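You operate a simulated robot arm through the tools that you are given. There is no shell and no other tool.

You are at the controls of a simulated robot arm. One attempt, no reset.

Task
Change the roller on the jig and oil the jig.
Fine: worn one into the bench's scrap tray, new one home on the stub; two drops or more in the oil cup, no flood; can back. Set down upright: blue jig oil can.

Only the result counts: the job must be done as asked and must still hold three seconds after the hand-in. Knocking over, shifting, dropping, spilling or breaking anything else fails it.

Robot
A 6-joint arm with a two-finger parallel gripper, fixed in place. Base frame: the origin is on the floor under the middle of its stand, x ahead of it, y to its left, z up; the work surface is at about z = 0.86. Readings come in m, degrees, newtons and seconds.
With the tool pointing down near the work surface it reaches from about 0.3 to 0.66 m from the base axis. Its first joint turns from -115.0 to 115.0 degrees. Payload 3.43 kg.
Tool frame: the origin (TCP) lies between the finger pads and is the grasp point; the fingertips stand 0.034 m ahead of it; z points along the fingers, y is the line along which they close. The gripper opens to 0.128 m. The fingers are 0.024 m wide and 0.012 m thick; the gripper's body (0.048 by 0.13 m) begins 0.096 m behind the TCP.
Orientation is told as [roll, pitch, yaw] about the base's x, y, z axes, in that order, counted from this pose: with the fingers straight down and closing along the base's y, the tool's x points along the base's -x, its y along +y and its z along -z.

Tools
- The arm moves only by the tool step_arm. Its argument "plan" is a list that holds one entry, the list of rows, each a list of 7 numbers: the shift along the tool's x, y, z in m, then the turn, a rotation vector about the tool's x, y, z in degrees, then the finger opening in m, from 0 to 0.128. In form: [[[x, y, z, rx, ry, rz, grip], ...]]. A call has 1 to 20 rows; each row shifts and turns the commanded pose from where the row before left it, along the tool's axes as they then stand. Each row takes 0.2 s and may step no farther than 0.05 m and 8.6 degrees from the row before; otherwise, or with a gripper value out of range, the whole call is refused. A pose out of reach is approached as far as the arm can. The call stops where the force on the tool passes 40 N (or 10 N more than at its start, if that is more) or the arm is blocked; 0.2 s more then pass. The fingers move at their own pace (about 0.153 m/s each) and stop on an object; they squeeze with about 38 N. The grip force told is the motor's: it shows also when the fingers shut on nothing. Time passes only in rows, and 0.2 s behind the last, so rows that do not move let the fingers close. The reply holds the time, the measured pose of the TCP, the force on the tool along the base axes, the opening and the grip force, in the units named above and with some noise, with the torque about the TCP (base axes, N m) and any sound that the robot's microphone picked up.
- Cameras (640 x 400 px; columns grow to the right, rows downward): "scene" is fixed at [0.0514, -0.6491, 1.6232]; the picture's right is [0.80, -0.59, 0.00], its down [-0.31, -0.42, -0.85] and it looks along [0.51, 0.69, -0.52] (base axes); focal length 360 px, centre (320, 200). "wrist" rides on the gripper at [0.076, -0.011, -0.16] in the tool frame; the picture's right is [0.15, 0.99, 0.00], its down [-0.88, 0.13, -0.46] and it looks along [-0.45, 0.07, 0.89] (tool axes); focal length 234 px, centre (320, 200). There is no depth. A picture from a camera that has moved, and an enlarged one, comes with that camera's place and axes in the base frame and with its lens.
- camera(camera): a new picture of that camera. It takes no simulated time.
- move_column(by): slides the trunk up (or, below 0, down) by that many m; the arm rides with it, the base frame stays. It gives what a move gives, with no picture.
- zoom(camera, box): a new picture of the part [left, top, right, bottom] of that camera's present view, enlarged. It takes no simulated time.
- hand_in(): hands the job in; it is judged then, once.

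Nothing tells you positions but the pictures and the camera data. Unless the task says otherwise, let go and move clear before handing in.

The tools are called after ">>>" by a JSON object that holds its "op" and its "data". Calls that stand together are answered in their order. step_arm: Moves the arm, as the interface text tells. Its arguments: {"type":"object","properties":{"plan":{"type":"array"}},"required":["plan"]} The other tools are called the same way: move_column (by) moves the trunk up or down; camera (camera) takes a picture; zoom (camera, box) takes an enlarged picture of a part of a camera's view; hand_in () hands the job in.

At the start:

```text
t: 0.0
ee_pos: [0.4434, -0.0114, 1.2572]
tool_rot: [0.0, 0.0, 0.1]
wrist_force: [0.3, 0.1, -0.9]
moment: [0.02, 0.01, -0.02]
gripper_width: 0.1281
finger_force: 0.1
trunk travel left (down, up): [-0.9, 0.09]
```

scene: 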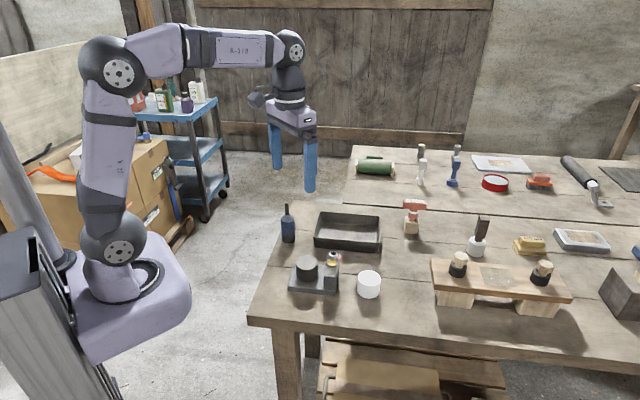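
wrist: 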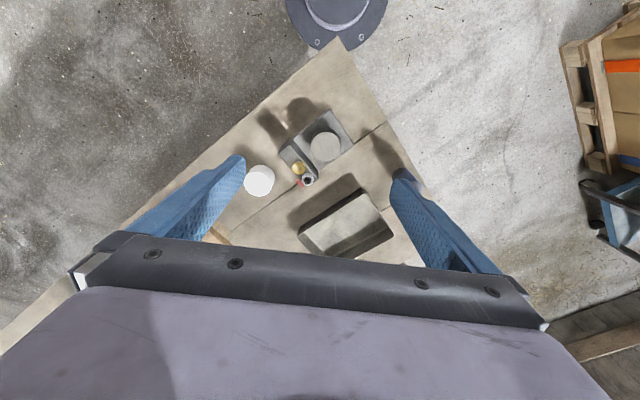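

I see the bench with a jig (dark roller on a grey plate with a post and oil cup), a white roller, a dark tray and a blue oil can. I'll zoom in for details before moving.

>>> {"op": "zoom", "data": {"camera": "scene", "box": [260, 190, 420, 310]}}

>>> {"op": "zoom", "data": {"camera": "wrist", "box": [220, 80, 420, 270]}}

>>> {"op": "zoom", "data": {"camera": "scene", "box": [340, 130, 640, 320]}}

```text
3.33 times, centred on (340, 250) of scene
camera zoom: at [0.0514, -0.6491, 1.6232], right [0.8, -0.59, 0.0], down [-0.31, -0.42, -0.85], along [0.51, 0.69, -0.52], focal length 1200 px, centre (253, 33)
```

zoom: 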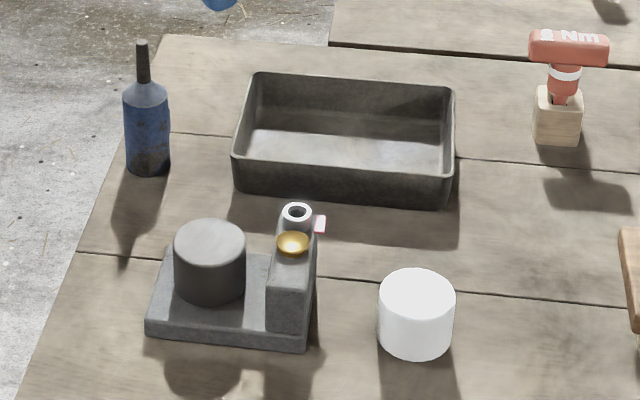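

```text
2.11 times, centred on (320, 175) of wrist
camera zoom: at [0.3666, -0.0225, 1.4165], right [-0.15, 0.99, 0.0], down [0.88, 0.13, 0.46], along [0.45, 0.07, -0.89], focal length 493 px, centre (320, 253)
```

zoom: 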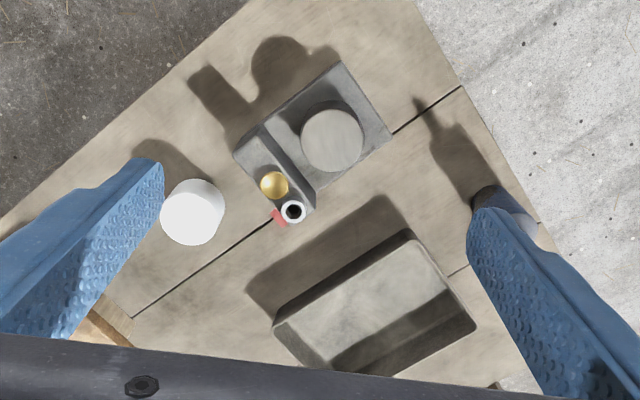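

```text
2.11 times, centred on (490, 225) of scene
camera zoom: at [0.0514, -0.6491, 1.6232], right [0.8, -0.59, 0.0], down [-0.31, -0.42, -0.85], along [0.51, 0.69, -0.52], focal length 758 px, centre (-38, 147)
```

zoom: 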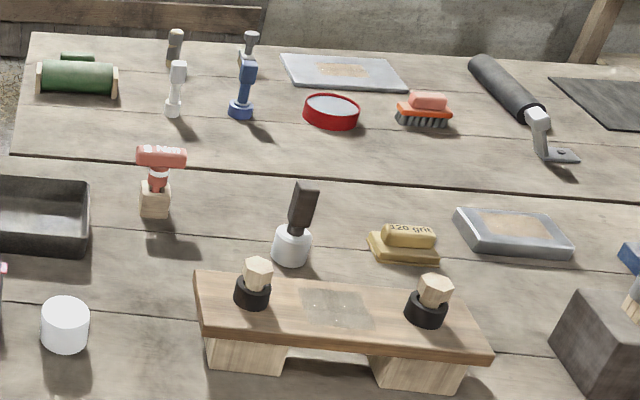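

I'll lower the open gripper over the jig area for a closer wrist look, staying well above everything.

>>> {"op": "step_arm", "data": {"plan": [[[0, 0, 0.04, 0, 0, 0, 0.128], [0, 0, 0.04, 0, 0, 0, 0.128], [0, 0, 0.04, 0, 0, 0, 0.128], [0, 0, 0.04, 0, 0, 0, 0.128], [0, 0, 0, 0, 0, 0, 0.128]]]}}

>>> {"op": "camera", "data": {"camera": "wrist"}}

>>> {"op": "camera", "data": {"camera": "scene"}}

```text
t: 1.2
ee_pos: [0.4422, -0.0119, 1.097]
tool_rot: [0.1, 0.0, 0.0]
wrist_force: [-0.3, 0.3, 0.1]
moment: [0.02, -0.02, 0.0]
gripper_width: 0.128
finger_force: 0.2
trunk travel left (down, up): [-0.9, 0.09]
```

```text
taken
camera wrist: at [0.366, -0.0233, 1.2568], right [-0.15, 0.99, 0.0], down [0.88, 0.13, 0.46], along [0.45, 0.07, -0.89], focal length 234 px, centre (320, 200)
```

wrist: 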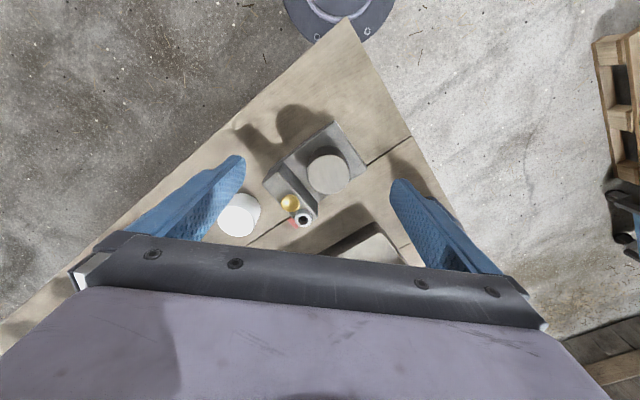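

```text
taken
```

scene: 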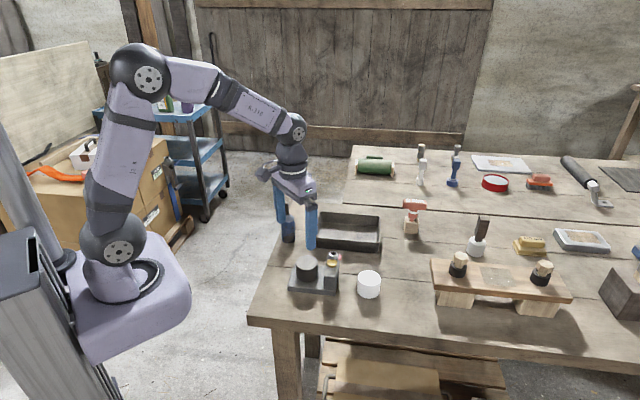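

The camera still gives a coarse view; I'll zoom on the jig for detail of the roller, the cup and the ring with the red tab.

>>> {"op": "zoom", "data": {"camera": "wrist", "box": [220, 100, 420, 260]}}

>>> {"op": "zoom", "data": {"camera": "scene", "box": [280, 240, 390, 305]}}

```text
2.50 times, centred on (320, 180) of wrist
camera zoom: at [0.366, -0.0233, 1.2568], right [-0.15, 0.99, 0.0], down [0.88, 0.13, 0.46], along [0.45, 0.07, -0.89], focal length 585 px, centre (320, 250)
```

zoom: 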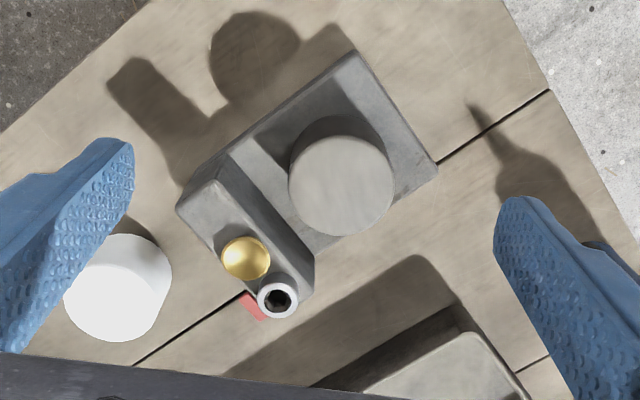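

```text
5.82 times, centred on (335, 272) of scene
camera zoom: at [0.0514, -0.6491, 1.6232], right [0.8, -0.59, 0.0], down [-0.31, -0.42, -0.85], along [0.51, 0.69, -0.52], focal length 2094 px, centre (233, -222)
```

zoom: 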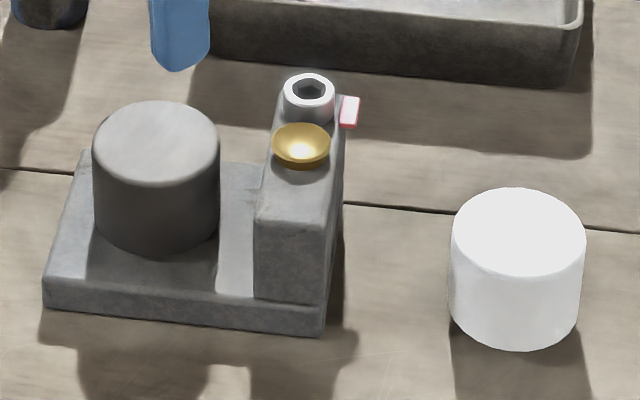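

The ring is a socket-head screw on the jig post with a small red-and-white tag. I'll check the tag, tray and can up close for anything that matters.

>>> {"op": "zoom", "data": {"camera": "scene", "box": [322, 246, 350, 264]}}

>>> {"op": "zoom", "data": {"camera": "scene", "box": [270, 195, 390, 260]}}

>>> {"op": "zoom", "data": {"camera": "scene", "box": [395, 190, 435, 240]}}

>>> {"op": "zoom", "data": {"camera": "scene", "box": [60, 70, 230, 200]}}

```text
16.00 times, centred on (336, 255) of scene
camera zoom: at [0.0514, -0.6491, 1.6232], right [0.8, -0.59, 0.0], down [-0.31, -0.42, -0.85], along [0.51, 0.69, -0.52], focal length 5759 px, centre (64, -680)
```

zoom: 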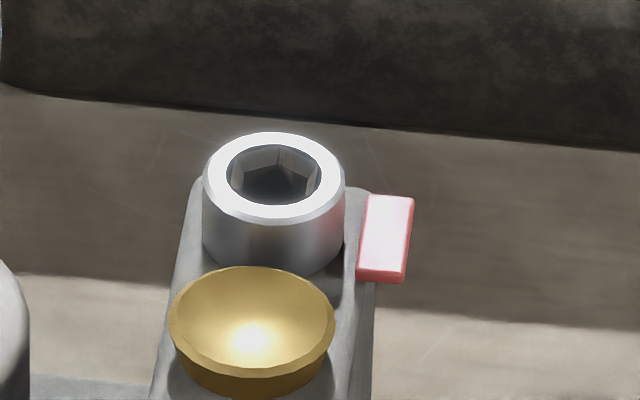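

```text
5.33 times, centred on (330, 228) of scene
camera zoom: at [0.0514, -0.6491, 1.6232], right [0.8, -0.59, 0.0], down [-0.31, -0.42, -0.85], along [0.51, 0.69, -0.52], focal length 1920 px, centre (267, 53)
```

zoom: 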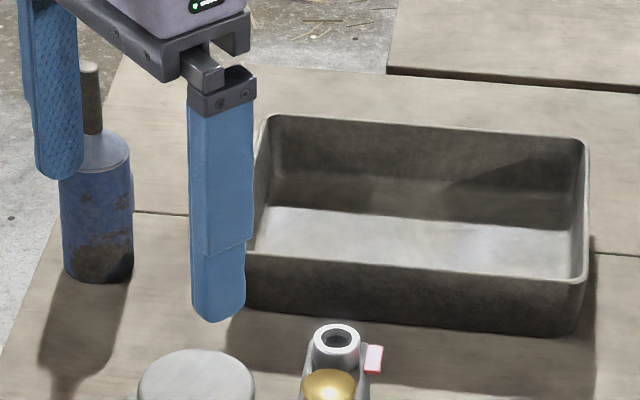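

```text
8.00 times, centred on (415, 215) of scene
camera zoom: at [0.0514, -0.6491, 1.6232], right [0.8, -0.59, 0.0], down [-0.31, -0.42, -0.85], along [0.51, 0.69, -0.52], focal length 2880 px, centre (-440, 80)
```

zoom: 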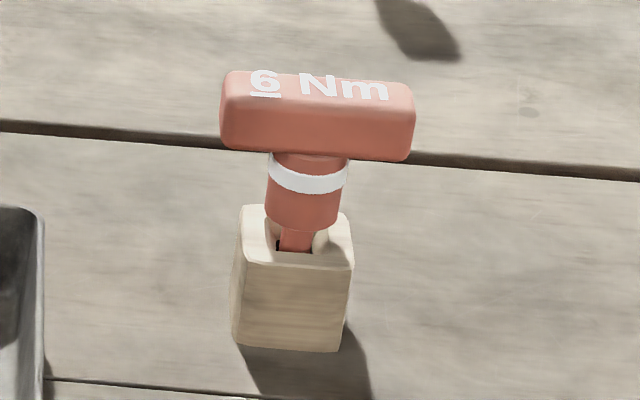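

```text
3.08 times, centred on (145, 135) of scene
camera zoom: at [0.0514, -0.6491, 1.6232], right [0.8, -0.59, 0.0], down [-0.31, -0.42, -0.85], along [0.51, 0.69, -0.52], focal length 1108 px, centre (858, 400)
```

zoom: 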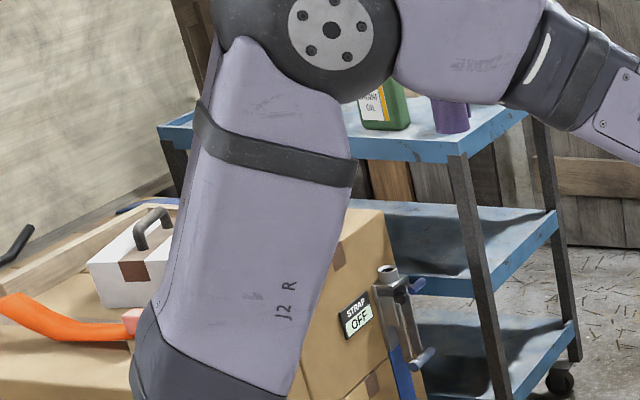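

The tag carries no instruction, the 6 Nm key is well out of reach, and the task doesn't mention the screw. I take the worn roller to be at about [0.486, 0.007], top z≈0.932, on a jig turned about 45°. I'll turn the gripper so its fingers close along the jig's short side, then look again.

>>> {"op": "step_arm", "data": {"plan": [[[0, 0, 0, 0, 0, 7.4, 0.128], [0, 0, 0, 0, 0, 7.4, 0.128], [0, 0, 0, 0, 0, 7.4, 0.128], [0, 0, 0, 0, 0, 7.4, 0.128], [0, 0, 0, 0, 0, 7.4, 0.128], [0, 0, 0, 0, 0, 7.4, 0.128], [0, 0, 0, 0, 0, 0, 0.128]]]}}

>>> {"op": "camera", "data": {"camera": "wrist"}}

```text
t: 2.8
ee_pos: [0.4434, -0.0116, 1.0964]
tool_rot: [0.0, 0.0, -44.5]
wrist_force: [0.2, -0.1, -0.1]
moment: [-0.01, -0.01, -0.02]
gripper_width: 0.128
finger_force: 0.0
trunk travel left (down, up): [-0.9, 0.09]
```

```text
taken
camera wrist: at [0.3804, 0.0338, 1.2567], right [0.59, 0.81, 0.0], down [0.72, -0.52, 0.46], along [0.37, -0.27, -0.89], focal length 234 px, centre (320, 200)
```

wrist: 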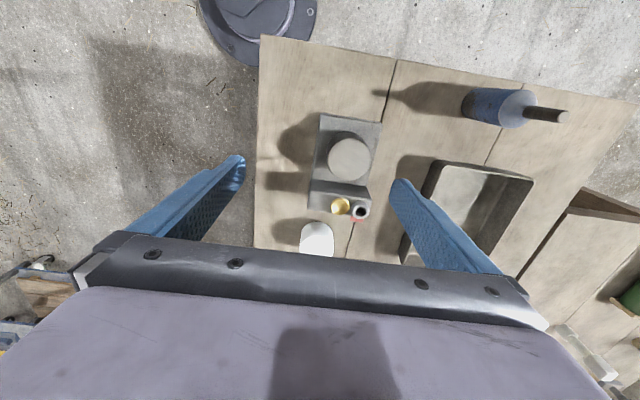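

Fingers are now aligned with the jig's short side. Next I'll centre over the worn roller and come down to a hover.

>>> {"op": "step_arm", "data": {"plan": [[[-0.0173, 0.0431, 0, 0, 0, 0, 0.128], [0, 0, 0.04, 0, 0, 0, 0.128], [0, 0, 0.036, 0, 0, 0, 0.128], [0, 0, 0, 0, 0, 0, 0.128]]]}}

>>> {"op": "camera", "data": {"camera": "wrist"}}

>>> {"op": "zoom", "data": {"camera": "wrist", "box": [240, 100, 400, 230]}}

>>> {"op": "zoom", "data": {"camera": "scene", "box": [260, 220, 390, 305]}}

```text
t: 3.8
ee_pos: [0.4842, 0.0076, 1.023]
tool_rot: [0.0, 0.0, -44.5]
wrist_force: [0.1, 0.0, -0.3]
moment: [0.02, 0.0, -0.02]
gripper_width: 0.1278
finger_force: 0.0
trunk travel left (down, up): [-0.9, 0.09]
```

```text
taken
camera wrist: at [0.4221, 0.0528, 1.181], right [0.59, 0.81, 0.0], down [0.72, -0.52, 0.46], along [0.37, -0.27, -0.89], focal length 234 px, centre (320, 200)
```

wrist: 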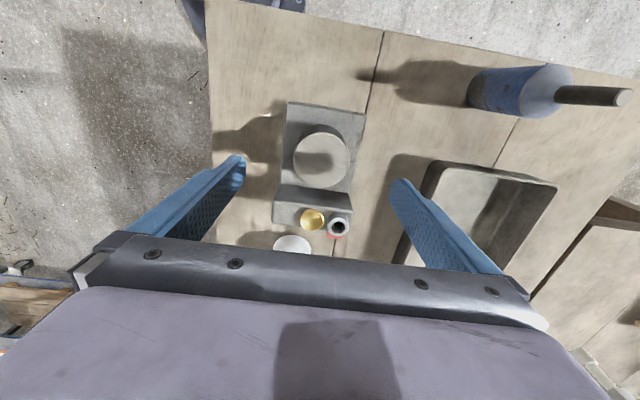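

```text
3.08 times, centred on (320, 165) of wrist
camera zoom: at [0.4221, 0.0528, 1.181], right [0.59, 0.81, 0.0], down [0.72, -0.52, 0.46], along [0.37, -0.27, -0.89], focal length 720 px, centre (320, 308)
```

zoom: 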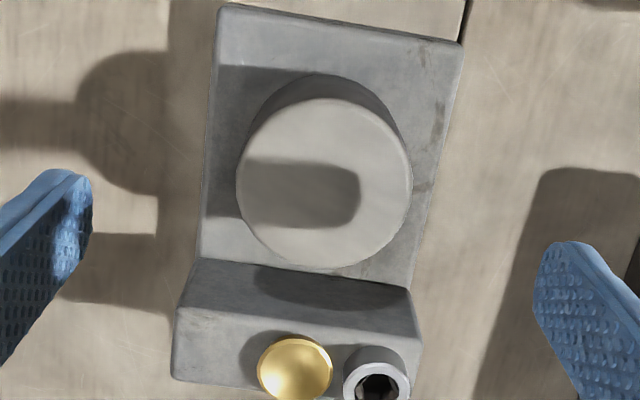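

```text
4.71 times, centred on (325, 262) of scene
camera zoom: at [0.0514, -0.6491, 1.6232], right [0.8, -0.59, 0.0], down [-0.31, -0.42, -0.85], along [0.51, 0.69, -0.52], focal length 1694 px, centre (296, -94)
```

zoom: 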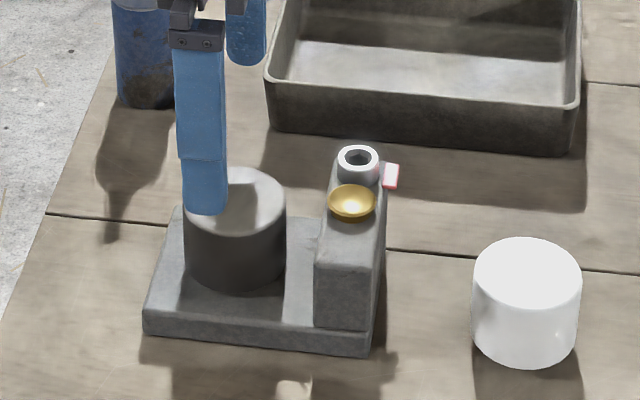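

The roller sits within about 1 mm of the tool centre. I'll tilt the tool 20° (the tray will need the extra reach), then lower around the roller with fingertips clear of the plate and check before closing.

>>> {"op": "step_arm", "data": {"plan": [[[0, 0.001, 0, 0, -6.667, 0, 0.128], [0, 0, 0, 0, -6.667, 0, 0.128], [0, 0, 0, 0, -6.667, 0, 0.128], [0, 0, 0, 0, 0, 0, 0.128], [0.0103, 0, 0.0282, 0, 0, 0, 0.128], [0.0103, 0, 0.0282, 0, 0, 0, 0.128], [0, 0, 0, 0, 0, 0, 0.128]]]}}

>>> {"op": "zoom", "data": {"camera": "wrist", "box": [220, 80, 440, 240]}}

>>> {"op": "zoom", "data": {"camera": "scene", "box": [260, 220, 390, 305]}}

```text
t: 5.4
ee_pos: [0.4855, 0.0081, 0.9597]
tool_rot: [0.0, -20.0, -44.4]
wrist_force: [0.3, -0.3, -1.1]
moment: [-0.01, 0.02, -0.03]
gripper_width: 0.128
finger_force: 0.1
trunk travel left (down, up): [-0.9, 0.09]
```

```text
2.50 times, centred on (330, 160) of wrist
camera zoom: at [0.3874, 0.088, 1.0849], right [0.59, 0.8, -0.05], down [0.57, -0.38, 0.73], along [0.57, -0.46, -0.68], focal length 585 px, centre (295, 300)
```

zoom: 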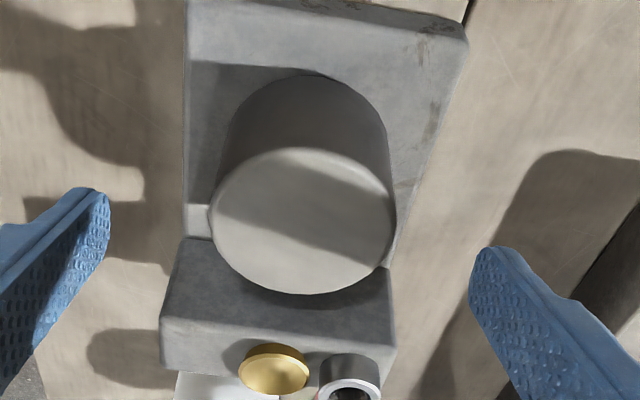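

```text
4.71 times, centred on (325, 262) of scene
camera zoom: at [0.0514, -0.6491, 1.6232], right [0.8, -0.59, 0.0], down [-0.31, -0.42, -0.85], along [0.51, 0.69, -0.52], focal length 1694 px, centre (296, -94)
```

zoom: 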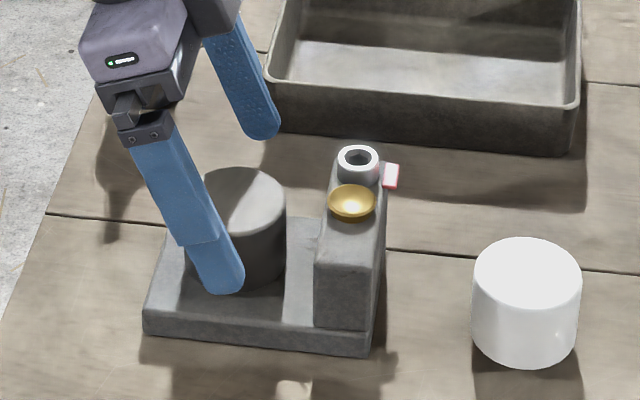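

The fingers straddle the roller cleanly. I'll lower the last 33 mm, then close.

>>> {"op": "step_arm", "data": {"plan": [[[0.0056, 0.0008, 0.0155, 0, 0, 0, 0.128], [0.0056, 0, 0.0155, 0, 0, 0, 0.128], [0, 0, 0, 0, 0, 0, 0.128]]]}}

>>> {"op": "zoom", "data": {"camera": "scene", "box": [260, 220, 390, 305]}}

```text
t: 6.2
ee_pos: [0.486, 0.0083, 0.9263]
tool_rot: [-0.1, -19.9, -44.4]
wrist_force: [-0.2, 0.1, 0.1]
moment: [-0.02, 0.01, 0.0]
gripper_width: 0.128
finger_force: 0.0
trunk travel left (down, up): [-0.9, 0.09]
```

```text
4.71 times, centred on (325, 262) of scene
camera zoom: at [0.0514, -0.6491, 1.6232], right [0.8, -0.59, 0.0], down [-0.31, -0.42, -0.85], along [0.51, 0.69, -0.52], focal length 1694 px, centre (296, -94)
```

zoom: 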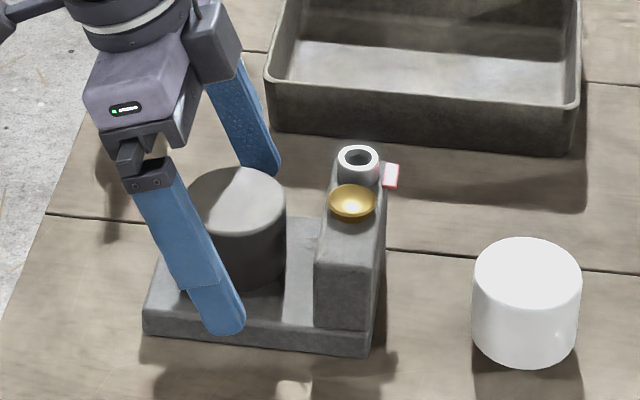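

No contact so far. Closing gently in stages.

>>> {"op": "step_arm", "data": {"plan": [[[0, 0, 0, 0, 0, 0, 0.075], [0, 0, 0, 0, 0, 0, 0.07], [0, 0, 0, 0, 0, 0, 0.067], [0, 0, 0, 0, 0, 0, 0.067]]]}}

>>> {"op": "zoom", "data": {"camera": "wrist", "box": [220, 80, 440, 240]}}

>>> {"op": "zoom", "data": {"camera": "scene", "box": [280, 240, 360, 300]}}

```text
t: 7.2
ee_pos: [0.4862, 0.0077, 0.9287]
tool_rot: [0.0, -20.0, -44.5]
wrist_force: [0.4, 0.3, -0.1]
moment: [0.0, -0.05, 0.02]
gripper_width: 0.0667
finger_force: 0.2
trunk travel left (down, up): [-0.9, 0.09]
```

```text
2.50 times, centred on (330, 160) of wrist
camera zoom: at [0.388, 0.0885, 1.0517], right [0.59, 0.8, -0.05], down [0.57, -0.38, 0.73], along [0.57, -0.46, -0.68], focal length 585 px, centre (295, 300)
```

zoom: 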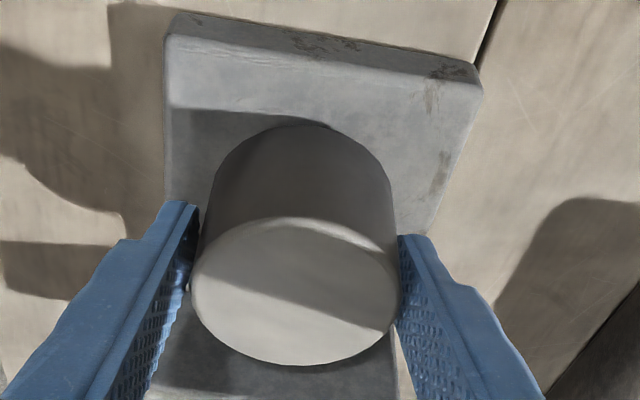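

```text
6.67 times, centred on (320, 270) of scene
camera zoom: at [0.0514, -0.6491, 1.6232], right [0.8, -0.59, 0.0], down [-0.31, -0.42, -0.85], along [0.51, 0.69, -0.52], focal length 2400 px, centre (320, -267)
```

zoom: 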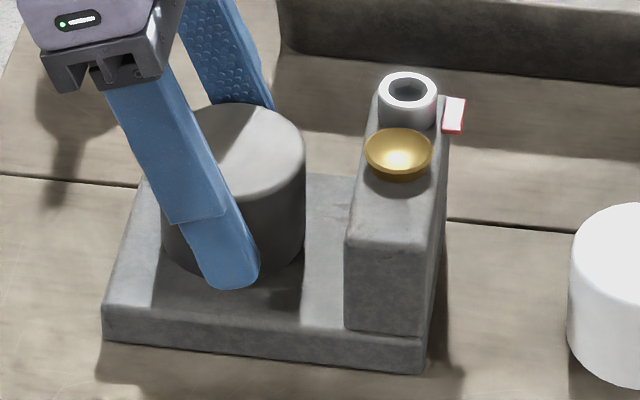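

Gaps on both sides look even. Closing fully on the roller, holding position.

>>> {"op": "step_arm", "data": {"plan": [[[0, 0, 0, 0, 0, 0, 0.06], [0, 0, 0, 0, 0, 0, 0.055], [0, 0, 0, 0, 0, 0, 0.05]]]}}

>>> {"op": "zoom", "data": {"camera": "scene", "box": [280, 240, 360, 300]}}

```text
t: 8.0
ee_pos: [0.4866, 0.0082, 0.9279]
tool_rot: [0.0, -20.0, -44.4]
wrist_force: [-1.2, 0.1, 0.7]
moment: [-0.02, 0.02, 0.0]
gripper_width: 0.0627
finger_force: 37.9
trunk travel left (down, up): [-0.9, 0.09]
```

```text
6.67 times, centred on (320, 270) of scene
camera zoom: at [0.0514, -0.6491, 1.6232], right [0.8, -0.59, 0.0], down [-0.31, -0.42, -0.85], along [0.51, 0.69, -0.52], focal length 2400 px, centre (320, -267)
```

zoom: 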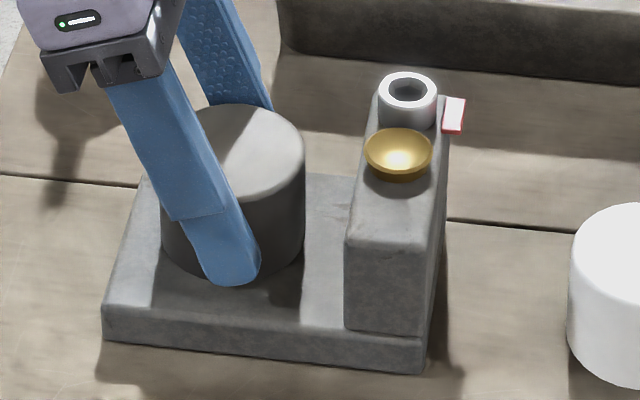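

Gripped at 62.7 mm with almost no side load. Lifting straight up slowly and watching the force.

>>> {"op": "step_arm", "data": {"plan": [[[-0.00171, 0, -0.0047, 0, 0, 0, 0.05], [-0.00171, 0, -0.0047, 0, 0, 0, 0.05], [-0.00342, 0, -0.0094, 0, 0, 0, 0.05], [0, 0, 0, 0, 0, 0, 0.05]]]}}

>>> {"op": "zoom", "data": {"camera": "scene", "box": [280, 240, 360, 300]}}

```text
t: 9.0
ee_pos: [0.4858, 0.0078, 0.9488]
tool_rot: [0.0, -20.0, -44.4]
wrist_force: [0.0, -0.6, -1.9]
moment: [0.01, -0.02, -0.02]
gripper_width: 0.0629
finger_force: 37.4
trunk travel left (down, up): [-0.9, 0.09]
```

```text
6.67 times, centred on (320, 270) of scene
camera zoom: at [0.0514, -0.6491, 1.6232], right [0.8, -0.59, 0.0], down [-0.31, -0.42, -0.85], along [0.51, 0.69, -0.52], focal length 2400 px, centre (320, -267)
```

zoom: 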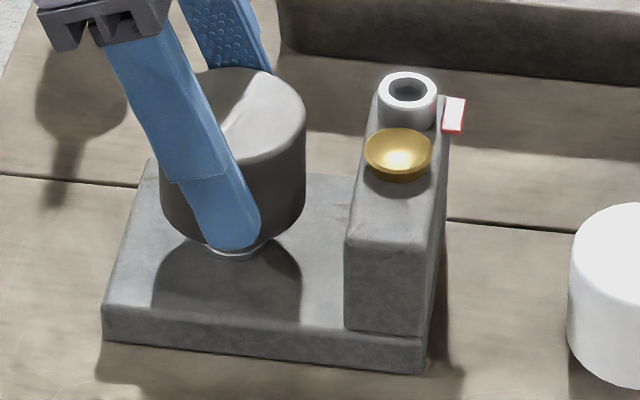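

The roller slides off freely (about 2 N), and the stub is appearing underneath. Continuing straight up.

>>> {"op": "step_arm", "data": {"plan": [[[-0.00684, 0, -0.0188, 0, 0, 0, 0.05], [-0.01026, 0, -0.0282, 0, 0, 0, 0.05], [-0.01026, 0, -0.0282, 0, 0, 0, 0.05], [-0.01026, 0, -0.0282, 0, 0, 0, 0.05], [0, 0, 0, 0, 0, 0, 0.05]]]}}

>>> {"op": "camera", "data": {"camera": "wrist"}}

>>> {"op": "zoom", "data": {"camera": "scene", "box": [280, 220, 390, 300]}}

```text
t: 10.2
ee_pos: [0.4874, 0.0082, 1.0571]
tool_rot: [0.1, -19.9, -44.4]
wrist_force: [-0.4, -0.7, -1.2]
moment: [0.01, 0.02, 0.03]
gripper_width: 0.063
finger_force: 37.8
trunk travel left (down, up): [-0.9, 0.09]
```

```text
taken
camera wrist: at [0.3883, 0.0886, 1.182], right [0.59, 0.8, -0.05], down [0.57, -0.38, 0.73], along [0.57, -0.46, -0.68], focal length 234 px, centre (320, 200)
```

wrist: 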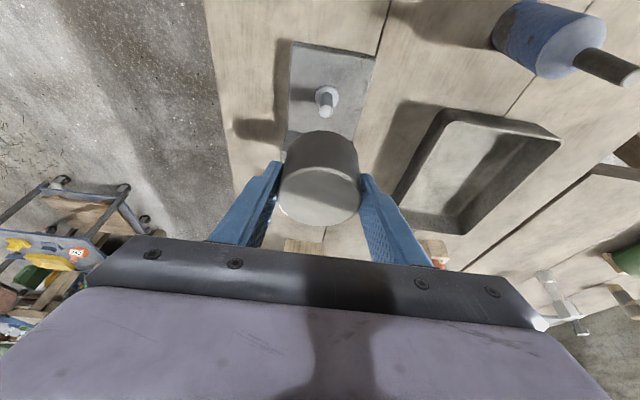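

```text
5.00 times, centred on (335, 260) of scene
camera zoom: at [0.0514, -0.6491, 1.6232], right [0.8, -0.59, 0.0], down [-0.31, -0.42, -0.85], along [0.51, 0.69, -0.52], focal length 1800 px, centre (245, -100)
```

zoom: 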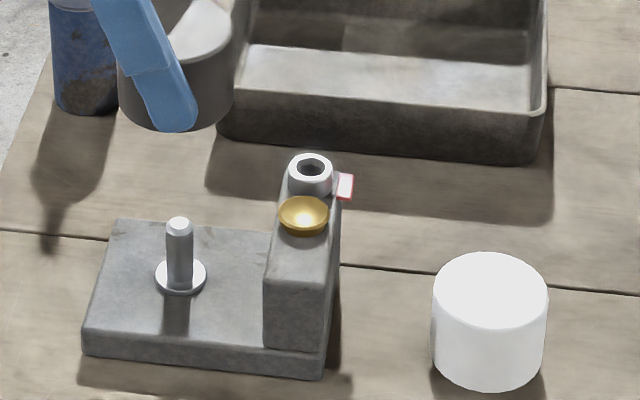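

The stub is a thin pin with a washer-like shoulder. Now I'll swing the tool's heading outward about the vertical, so the roller stays upright, and carry it over the tray's near side.

>>> {"op": "step_arm", "data": {"plan": [[[0, 0, 0, -2.757, 0, -7.575, 0.05], [0, 0, 0, -2.757, 0, -7.575, 0.05], [0, 0, 0, -2.757, 0, -7.575, 0.05], [0, 0, 0, -2.757, 0, -7.575, 0.05], [0, 0, 0, -2.757, 0, -7.575, 0.05], [0, 0, 0, -2.757, 0, -7.575, 0.05], [0, 0, 0, -2.757, 0, -7.575, 0.05], [0, 0, 0, -2.757, 0, -7.575, 0.05], [0, 0, 0, 0, 0, 0, 0.05]]]}}

>>> {"op": "zoom", "data": {"camera": "scene", "box": [240, 150, 420, 310]}}

>>> {"op": "camera", "data": {"camera": "wrist"}}

```text
t: 12.2
ee_pos: [0.4867, 0.0079, 1.0576]
tool_rot: [0.0, -20.0, 20.2]
wrist_force: [-0.7, -0.1, -2.0]
moment: [0.06, 0.0, -0.01]
gripper_width: 0.0629
finger_force: 37.9
trunk travel left (down, up): [-0.9, 0.09]
```

```text
2.50 times, centred on (330, 230) of scene
camera zoom: at [0.0514, -0.6491, 1.6232], right [0.8, -0.59, 0.0], down [-0.31, -0.42, -0.85], along [0.51, 0.69, -0.52], focal length 900 px, centre (295, 125)
```

zoom: 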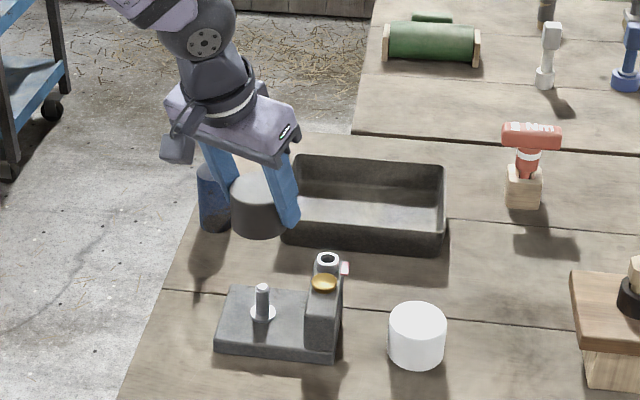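

```text
taken
camera wrist: at [0.3722, -0.0453, 1.1818], right [-0.47, 0.88, -0.05], down [0.59, 0.35, 0.73], along [0.66, 0.31, -0.68], focal length 234 px, centre (320, 200)
```

wrist: 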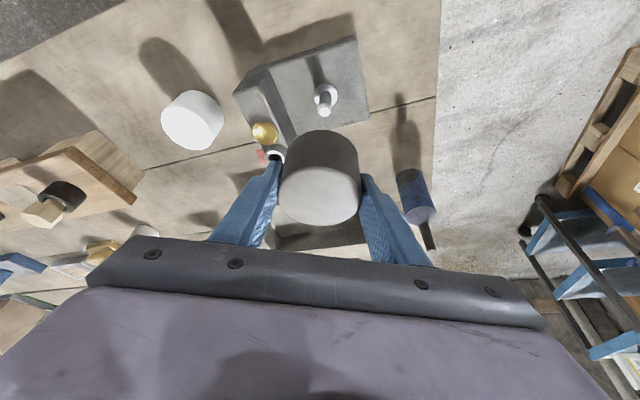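

All steady. Carrying it forward over the tray at this height.

>>> {"op": "step_arm", "data": {"plan": [[[-0.0422, 0.0043, 0.01536, 0, 0, 0, 0.05], [-0.0422, 0.0043, 0.01536, 0, 0, 0, 0.05], [-0.0422, 0.0043, 0.01536, 0, 0, 0, 0.05], [-0.0422, 0.0043, 0.01536, 0, 0, 0, 0.05], [-0.0422, 0.0043, 0.01536, 0, 0, 0, 0.05], [0, 0, 0, 0, 0, 0, 0.05]]]}}

>>> {"op": "zoom", "data": {"camera": "scene", "box": [260, 170, 420, 300]}}

>>> {"op": "camera", "data": {"camera": "wrist"}}

```text
t: 13.6
ee_pos: [0.6892, 0.1061, 1.0563]
tool_rot: [0.0, -20.0, 20.2]
wrist_force: [0.9, -0.6, -0.2]
moment: [-0.01, 0.0, -0.01]
gripper_width: 0.0631
finger_force: 38.0
trunk travel left (down, up): [-0.9, 0.09]
```

```text
3.08 times, centred on (340, 235) of scene
camera zoom: at [0.0514, -0.6491, 1.6232], right [0.8, -0.59, 0.0], down [-0.31, -0.42, -0.85], along [0.51, 0.69, -0.52], focal length 1108 px, centre (258, 92)
```

zoom: 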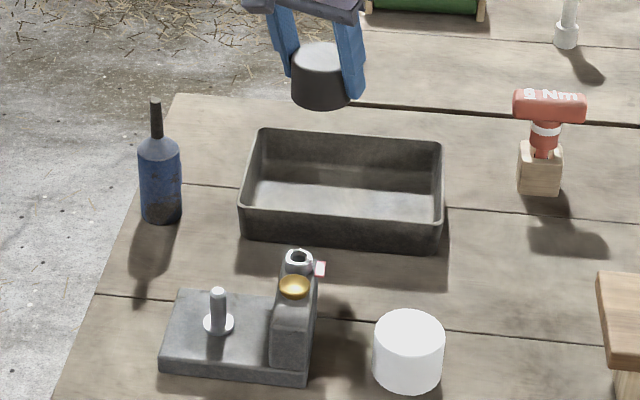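

```text
taken
camera wrist: at [0.5743, 0.0528, 1.182], right [-0.47, 0.88, -0.05], down [0.59, 0.35, 0.73], along [0.66, 0.31, -0.68], focal length 234 px, centre (320, 200)
```

wrist: 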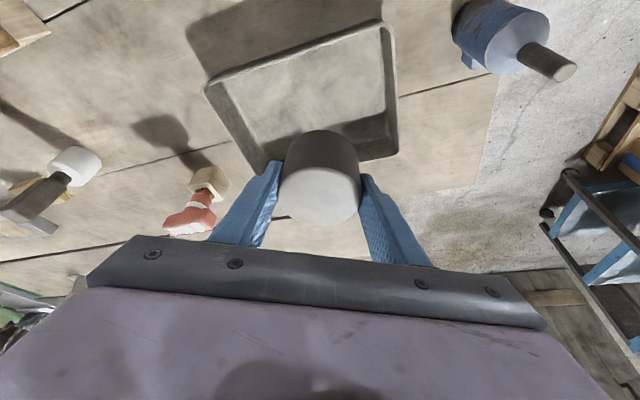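

The tray is directly below; I'll move about 15 mm deeper for wall clearance, then descend to just above the floor.

>>> {"op": "step_arm", "data": {"plan": [[[-0.0128, 0.0067, 0.0047, 0, 0, 0, 0.05], [0.0111, 0, 0.03055, 0, 0, 0, 0.05], [0.0111, 0, 0.03055, 0, 0, 0, 0.05], [0.0111, 0, 0.03055, 0, 0, 0, 0.05], [0.00684, 0, 0.0188, 0, 0, 0, 0.05], [0, 0, 0, 0, 0, 0, 0.05]]]}}

>>> {"op": "zoom", "data": {"camera": "scene", "box": [290, 190, 400, 270]}}

>>> {"op": "camera", "data": {"camera": "wrist"}}

```text
t: 15.0
ee_pos: [0.7007, 0.1177, 0.9415]
tool_rot: [0.1, -20.0, 20.2]
wrist_force: [-0.5, 0.5, -0.6]
moment: [0.06, -0.01, -0.01]
gripper_width: 0.063
finger_force: 38.1
trunk travel left (down, up): [-0.9, 0.09]
```

```text
5.00 times, centred on (345, 230) of scene
camera zoom: at [0.0514, -0.6491, 1.6232], right [0.8, -0.59, 0.0], down [-0.31, -0.42, -0.85], along [0.51, 0.69, -0.52], focal length 1800 px, centre (195, 50)
```

zoom: 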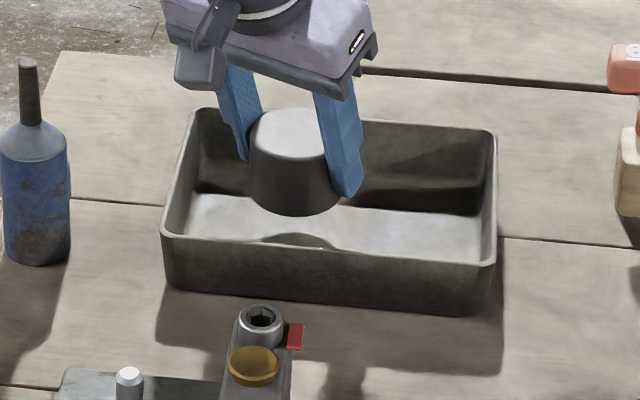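

```text
taken
camera wrist: at [0.5857, 0.0635, 1.0644], right [-0.47, 0.88, -0.05], down [0.59, 0.35, 0.73], along [0.66, 0.31, -0.68], focal length 234 px, centre (320, 200)
```

wrist: 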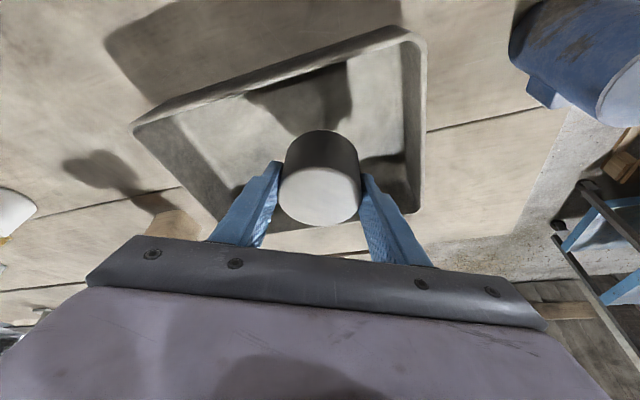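

Well inside the walls. Descending the rest slowly, watching for contact.

>>> {"op": "step_arm", "data": {"plan": [[[0.00445, 0, 0.0122, 0, 0, 0, 0.05], [0.00445, 0, 0.0122, 0, 0, 0, 0.05], [0, 0, 0, 0, 0, 0, 0.05]]]}}

>>> {"op": "zoom", "data": {"camera": "scene", "box": [290, 190, 400, 270]}}

```text
t: 15.8
ee_pos: [0.701, 0.1166, 0.914]
tool_rot: [-0.1, -20.0, 20.2]
wrist_force: [0.7, -0.1, -1.8]
moment: [-0.01, -0.01, 0.0]
gripper_width: 0.0629
finger_force: 37.8
trunk travel left (down, up): [-0.9, 0.09]
```

```text
5.00 times, centred on (345, 230) of scene
camera zoom: at [0.0514, -0.6491, 1.6232], right [0.8, -0.59, 0.0], down [-0.31, -0.42, -0.85], along [0.51, 0.69, -0.52], focal length 1800 px, centre (195, 50)
```

zoom: 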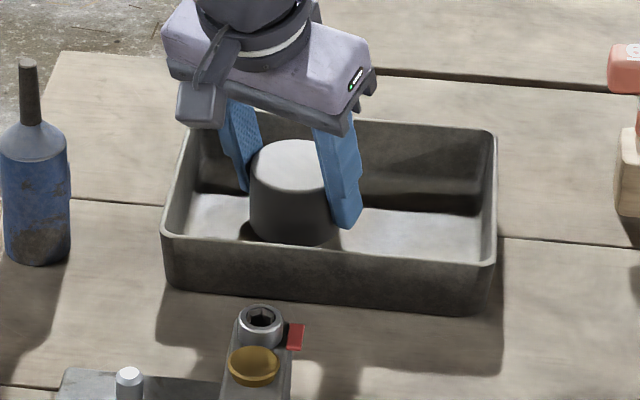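

>>> {"op": "step_arm", "data": {"plan": [[[0.00103, 0, 0.00282, 0, 0, 0, 0.05], [0.00103, 0, 0.00282, 0, 0, 0, 0.05], [0, 0, 0, 0, 0, 0, 0.05]]]}}

>>> {"op": "zoom", "data": {"camera": "scene", "box": [310, 205, 370, 255]}}

```text
t: 16.6
ee_pos: [0.7005, 0.1168, 0.9088]
tool_rot: [0.0, -20.0, 20.1]
wrist_force: [0.1, -0.5, -1.4]
moment: [-0.02, -0.02, 0.0]
gripper_width: 0.0627
finger_force: 37.8
trunk travel left (down, up): [-0.9, 0.09]
```

```text
8.00 times, centred on (340, 230) of scene
camera zoom: at [0.0514, -0.6491, 1.6232], right [0.8, -0.59, 0.0], down [-0.31, -0.42, -0.85], along [0.51, 0.69, -0.52], focal length 2880 px, centre (160, -40)
```

zoom: 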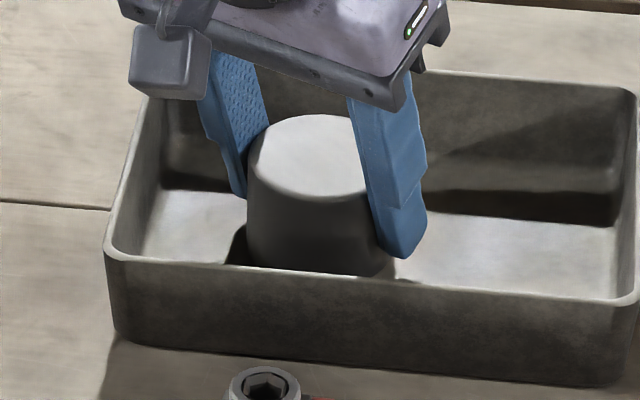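

Nearly down; a few more small steps until the floor takes the weight.

>>> {"op": "step_arm", "data": {"plan": [[[0.00068, 0, 0.00188, 0, 0, 0, 0.05], [0.00068, 0, 0.00188, 0, 0, 0, 0.05], [0, 0, 0, 0, 0, 0, 0.05]]]}}

>>> {"op": "zoom", "data": {"camera": "scene", "box": [310, 205, 370, 255]}}

```text
t: 17.4
ee_pos: [0.7013, 0.1171, 0.9061]
tool_rot: [0.0, -20.3, 20.1]
wrist_force: [0.0, 0.2, 8.1]
moment: [0.0, 0.27, 0.04]
gripper_width: 0.0629
finger_force: 38.1
trunk travel left (down, up): [-0.9, 0.09]
```

```text
8.00 times, centred on (340, 230) of scene
camera zoom: at [0.0514, -0.6491, 1.6232], right [0.8, -0.59, 0.0], down [-0.31, -0.42, -0.85], along [0.51, 0.69, -0.52], focal length 2880 px, centre (160, -40)
```

zoom: 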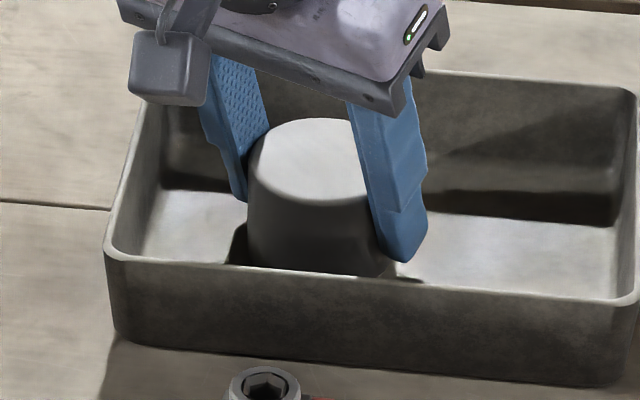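

The floor carries it (8 N). I'll ease up 1 mm and open the fingers, then rise straight up.

>>> {"op": "step_arm", "data": {"plan": [[[-0.00034, 0, -0.00094, 0, 0, 0, 0.05], [0, 0, 0, 0, 0, 0, 0.066], [0, 0, 0, 0, 0, 0, 0.075], [0, 0, 0, 0, 0, 0, 0.088], [0, 0, 0, 0, 0, 0, 0.088]]]}}

>>> {"op": "zoom", "data": {"camera": "scene", "box": [310, 205, 370, 255]}}

```text
t: 18.6
ee_pos: [0.7014, 0.1171, 0.9042]
tool_rot: [0.0, -20.0, 20.1]
wrist_force: [0.7, 0.0, 0.5]
moment: [-0.03, -0.03, 0.03]
gripper_width: 0.0883
finger_force: 0.0
trunk travel left (down, up): [-0.9, 0.09]
```

```text
8.00 times, centred on (340, 230) of scene
camera zoom: at [0.0514, -0.6491, 1.6232], right [0.8, -0.59, 0.0], down [-0.31, -0.42, -0.85], along [0.51, 0.69, -0.52], focal length 2880 px, centre (160, -40)
```

zoom: 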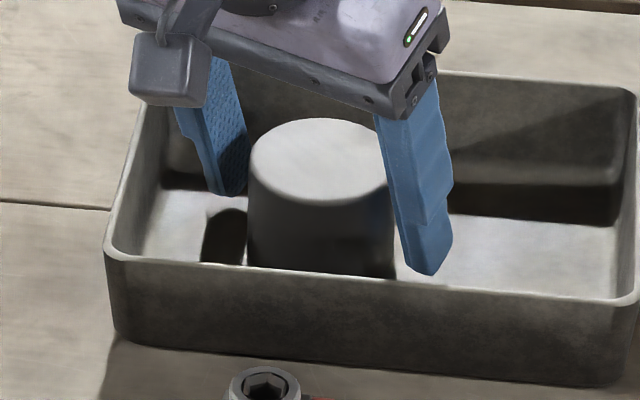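

Released; the worn roller stands flat in the tray. Rising straight up.

>>> {"op": "step_arm", "data": {"plan": [[[-0.01026, 0, -0.0282, 0, 0, 0, 0.095], [-0.01283, 0, -0.03525, 0, 0, 0, 0.1], [-0.01283, 0, -0.03525, 0, 0, 0, 0.11], [-0.01283, 0, -0.03525, 0, 0, 0, 0.11], [0, 0, 0, 0, 0, 0, 0.11]]]}}

>>> {"op": "zoom", "data": {"camera": "scene", "box": [270, 190, 420, 310]}}

```text
t: 19.8
ee_pos: [0.6998, 0.1174, 1.0461]
tool_rot: [0.0, -20.0, 20.1]
wrist_force: [-0.1, -0.2, 0.0]
moment: [0.01, -0.02, -0.01]
gripper_width: 0.1099
finger_force: 0.1
trunk travel left (down, up): [-0.9, 0.09]
```

```text
3.33 times, centred on (345, 250) of scene
camera zoom: at [0.0514, -0.6491, 1.6232], right [0.8, -0.59, 0.0], down [-0.31, -0.42, -0.85], along [0.51, 0.69, -0.52], focal length 1200 px, centre (237, 33)
```

zoom: 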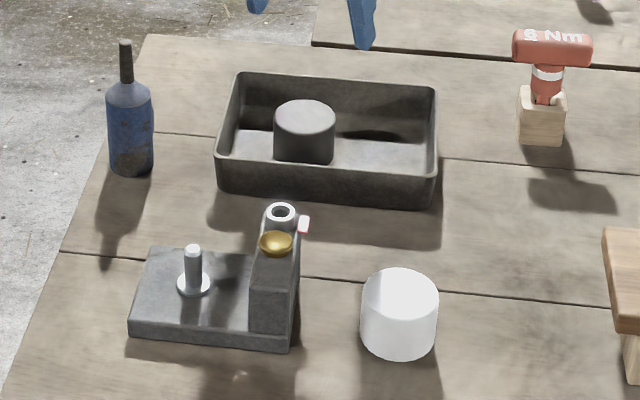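

The worn roller is in the tray. Next I'll retreat over the jig, bring the tool vertical and measure the bare stub from above.

>>> {"op": "step_arm", "data": {"plan": [[[0.0448, -0.00576, -0.0163, 0, 0, 0, 0.11], [0.0448, -0.00576, -0.0163, 0, 0, 0, 0.11], [0.0448, -0.00576, -0.0163, 0, 0, 0, 0.11], [0.0448, -0.00576, -0.0163, 0, 0, 0, 0.11], [0.0448, -0.00576, -0.0163, 0, 0, 0, 0.11], [0, 0, 0, 0, 6.667, 0, 0.11], [0, 0, 0, 0, 6.667, 0, 0.11], [0, 0, 0, 0, 6.667, 0, 0.11], [0, 0, 0, 0, 0, 8.075, 0.11], [0, 0, 0, 0, 0, 8.075, 0.11], [0, 0, 0, 0, 0, 8.075, 0.11], [0, 0, 0, 0, 0, 8.075, 0.11], [0, 0, 0, 0, 0, 8.075, 0.11], [0, 0, 0, 0, 0, 8.075, 0.11], [0, 0, 0, 0, 0, 8.075, 0.11], [0, 0, 0, 0, 0, 8.075, 0.11], [0, 0, 0, 0, 0, 0, 0.11]]]}}

>>> {"op": "camera", "data": {"camera": "wrist"}}

>>> {"op": "zoom", "data": {"camera": "wrist", "box": [260, 100, 400, 220]}}

```text
t: 23.4
ee_pos: [0.4848, 0.0078, 1.0463]
tool_rot: [0.0, 0.0, -44.5]
wrist_force: [0.3, 0.1, -0.1]
moment: [0.01, -0.01, -0.02]
gripper_width: 0.1101
finger_force: 0.2
trunk travel left (down, up): [-0.9, 0.09]
```

```text
taken
camera wrist: at [0.4243, 0.0532, 1.2068], right [0.59, 0.81, 0.0], down [0.72, -0.52, 0.46], along [0.37, -0.27, -0.89], focal length 234 px, centre (320, 200)
```

wrist: 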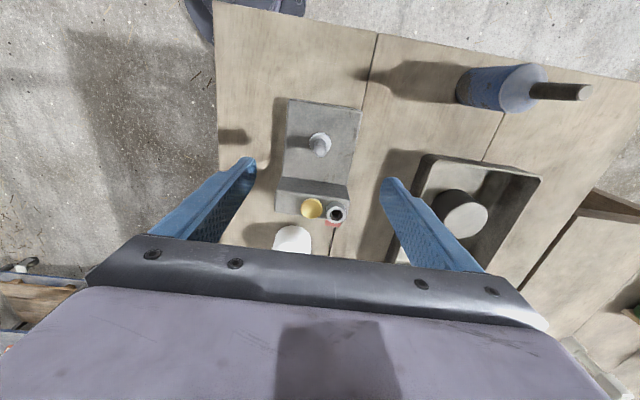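

```text
3.33 times, centred on (330, 160) of wrist
camera zoom: at [0.4243, 0.0532, 1.2068], right [0.59, 0.81, 0.0], down [0.72, -0.52, 0.46], along [0.37, -0.27, -0.89], focal length 781 px, centre (287, 333)
```

zoom: 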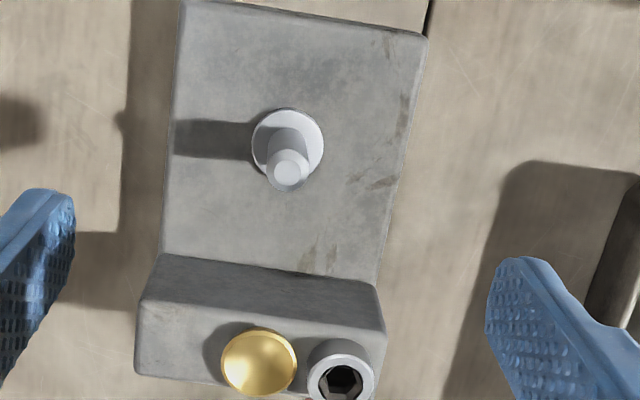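

The stub stands at about [0.4866, 0.0082], matching where I gripped the worn roller. Now over to the white roller for a close look.

>>> {"op": "step_arm", "data": {"plan": [[[-0.045, -0.0031, 0, 0, 0, 0, 0.128], [-0.045, -0.0031, 0, 0, 0, 0, 0.128], [-0.045, -0.0031, 0, 0, 0, 0, 0.128], [-0.045, -0.0031, 0, 0, 0, 0, 0.128], [0, 0, 0, 0, 0, 0, 0.128]]]}}

>>> {"op": "camera", "data": {"camera": "wrist"}}

>>> {"op": "zoom", "data": {"camera": "wrist", "box": [240, 90, 400, 220]}}

>>> {"op": "zoom", "data": {"camera": "scene", "box": [270, 190, 420, 310]}}

```text
t: 24.6
ee_pos: [0.606, -0.1271, 1.0476]
tool_rot: [0.0, 0.0, -44.4]
wrist_force: [-1.0, -0.1, 0.0]
moment: [-0.01, 0.0, 0.0]
gripper_width: 0.1281
finger_force: 0.0
trunk travel left (down, up): [-0.9, 0.09]
```

```text
taken
camera wrist: at [0.5433, -0.0813, 1.2078], right [0.59, 0.81, 0.0], down [0.72, -0.52, 0.46], along [0.37, -0.27, -0.89], focal length 234 px, centre (320, 200)
```

wrist: 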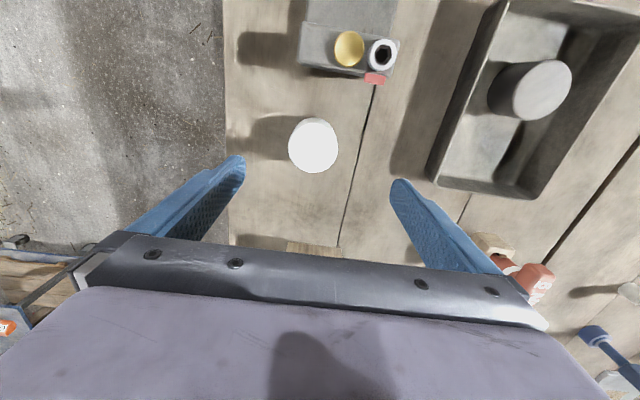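

```text
3.08 times, centred on (320, 155) of wrist
camera zoom: at [0.5433, -0.0813, 1.2078], right [0.59, 0.81, 0.0], down [0.72, -0.52, 0.46], along [0.37, -0.27, -0.89], focal length 720 px, centre (320, 338)
```

zoom: 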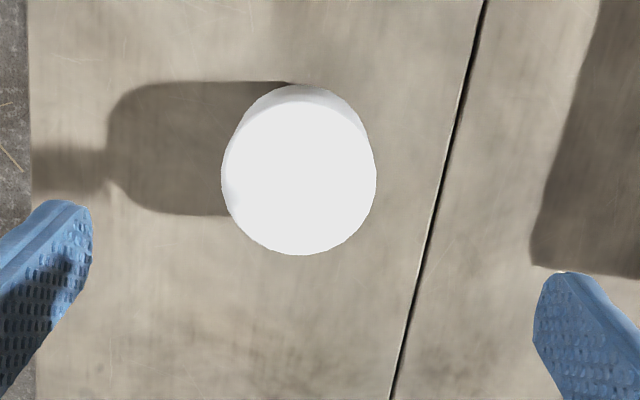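

```text
3.33 times, centred on (345, 250) of scene
camera zoom: at [0.0514, -0.6491, 1.6232], right [0.8, -0.59, 0.0], down [-0.31, -0.42, -0.85], along [0.51, 0.69, -0.52], focal length 1200 px, centre (237, 33)
```

zoom: 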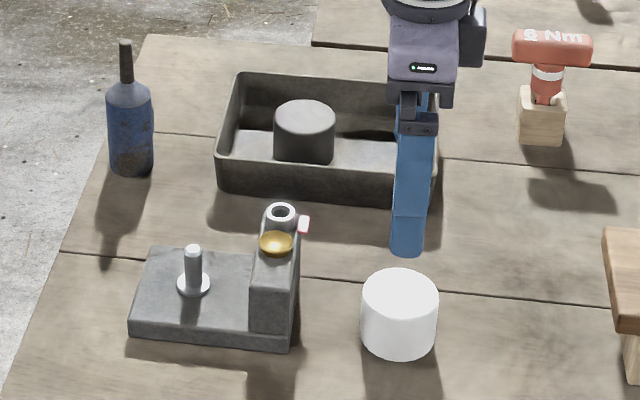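

The white roller's centre is about 8 mm off my tool centre, so I'll correct for that. To centre it accurately, I'll close lightly once along the crosswise direction and then again along the jig's short side.

>>> {"op": "step_arm", "data": {"plan": [[[-0.0029, -0.0084, 0, 0, 0, 0, 0.128], [0, 0, 0, 0, 0, -8.2, 0.128], [0, 0, 0, 0, 0, -8.2, 0.128], [0, 0, 0, 0, 0, -8.2, 0.128], [0, 0, 0, 0, 0, -8.2, 0.128], [0, 0, 0, 0, 0, -8.2, 0.128], [0, 0, 0, 0, 0, -8.2, 0.128], [0, 0, 0, 0, 0, -8.2, 0.128], [0, 0, 0, 0, 0, -8.2, 0.128], [0, 0, 0, 0, 0, -8.2, 0.128], [0, 0, 0, 0, 0, -8.2, 0.128], [0, 0, 0, 0, 0, -8, 0.128], [0, 0, 0.04, 0, 0, 0, 0.128], [0, 0, 0, 0, 0, 0, 0.128]]]}}

>>> {"op": "camera", "data": {"camera": "wrist"}}

>>> {"op": "zoom", "data": {"camera": "scene", "box": [320, 200, 450, 310]}}

```text
t: 27.6
ee_pos: [0.6014, -0.1357, 1.0061]
tool_rot: [-0.1, 0.0, 45.6]
wrist_force: [0.2, -0.4, 0.0]
moment: [0.0, -0.04, 0.02]
gripper_width: 0.1281
finger_force: 0.0
trunk travel left (down, up): [-0.9, 0.09]
```

```text
taken
camera wrist: at [0.5567, -0.1965, 1.1668], right [-0.81, 0.59, 0.0], down [0.52, 0.72, 0.46], along [0.27, 0.37, -0.89], focal length 234 px, centre (320, 200)
```

wrist: 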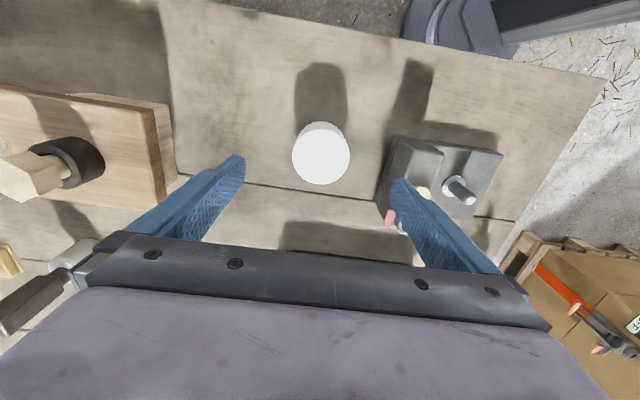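

```text
3.64 times, centred on (385, 255) of scene
camera zoom: at [0.0514, -0.6491, 1.6232], right [0.8, -0.59, 0.0], down [-0.31, -0.42, -0.85], along [0.51, 0.69, -0.52], focal length 1309 px, centre (84, 0)
```

zoom: 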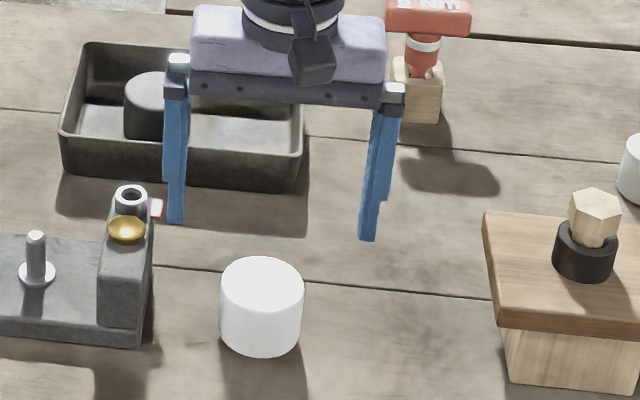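

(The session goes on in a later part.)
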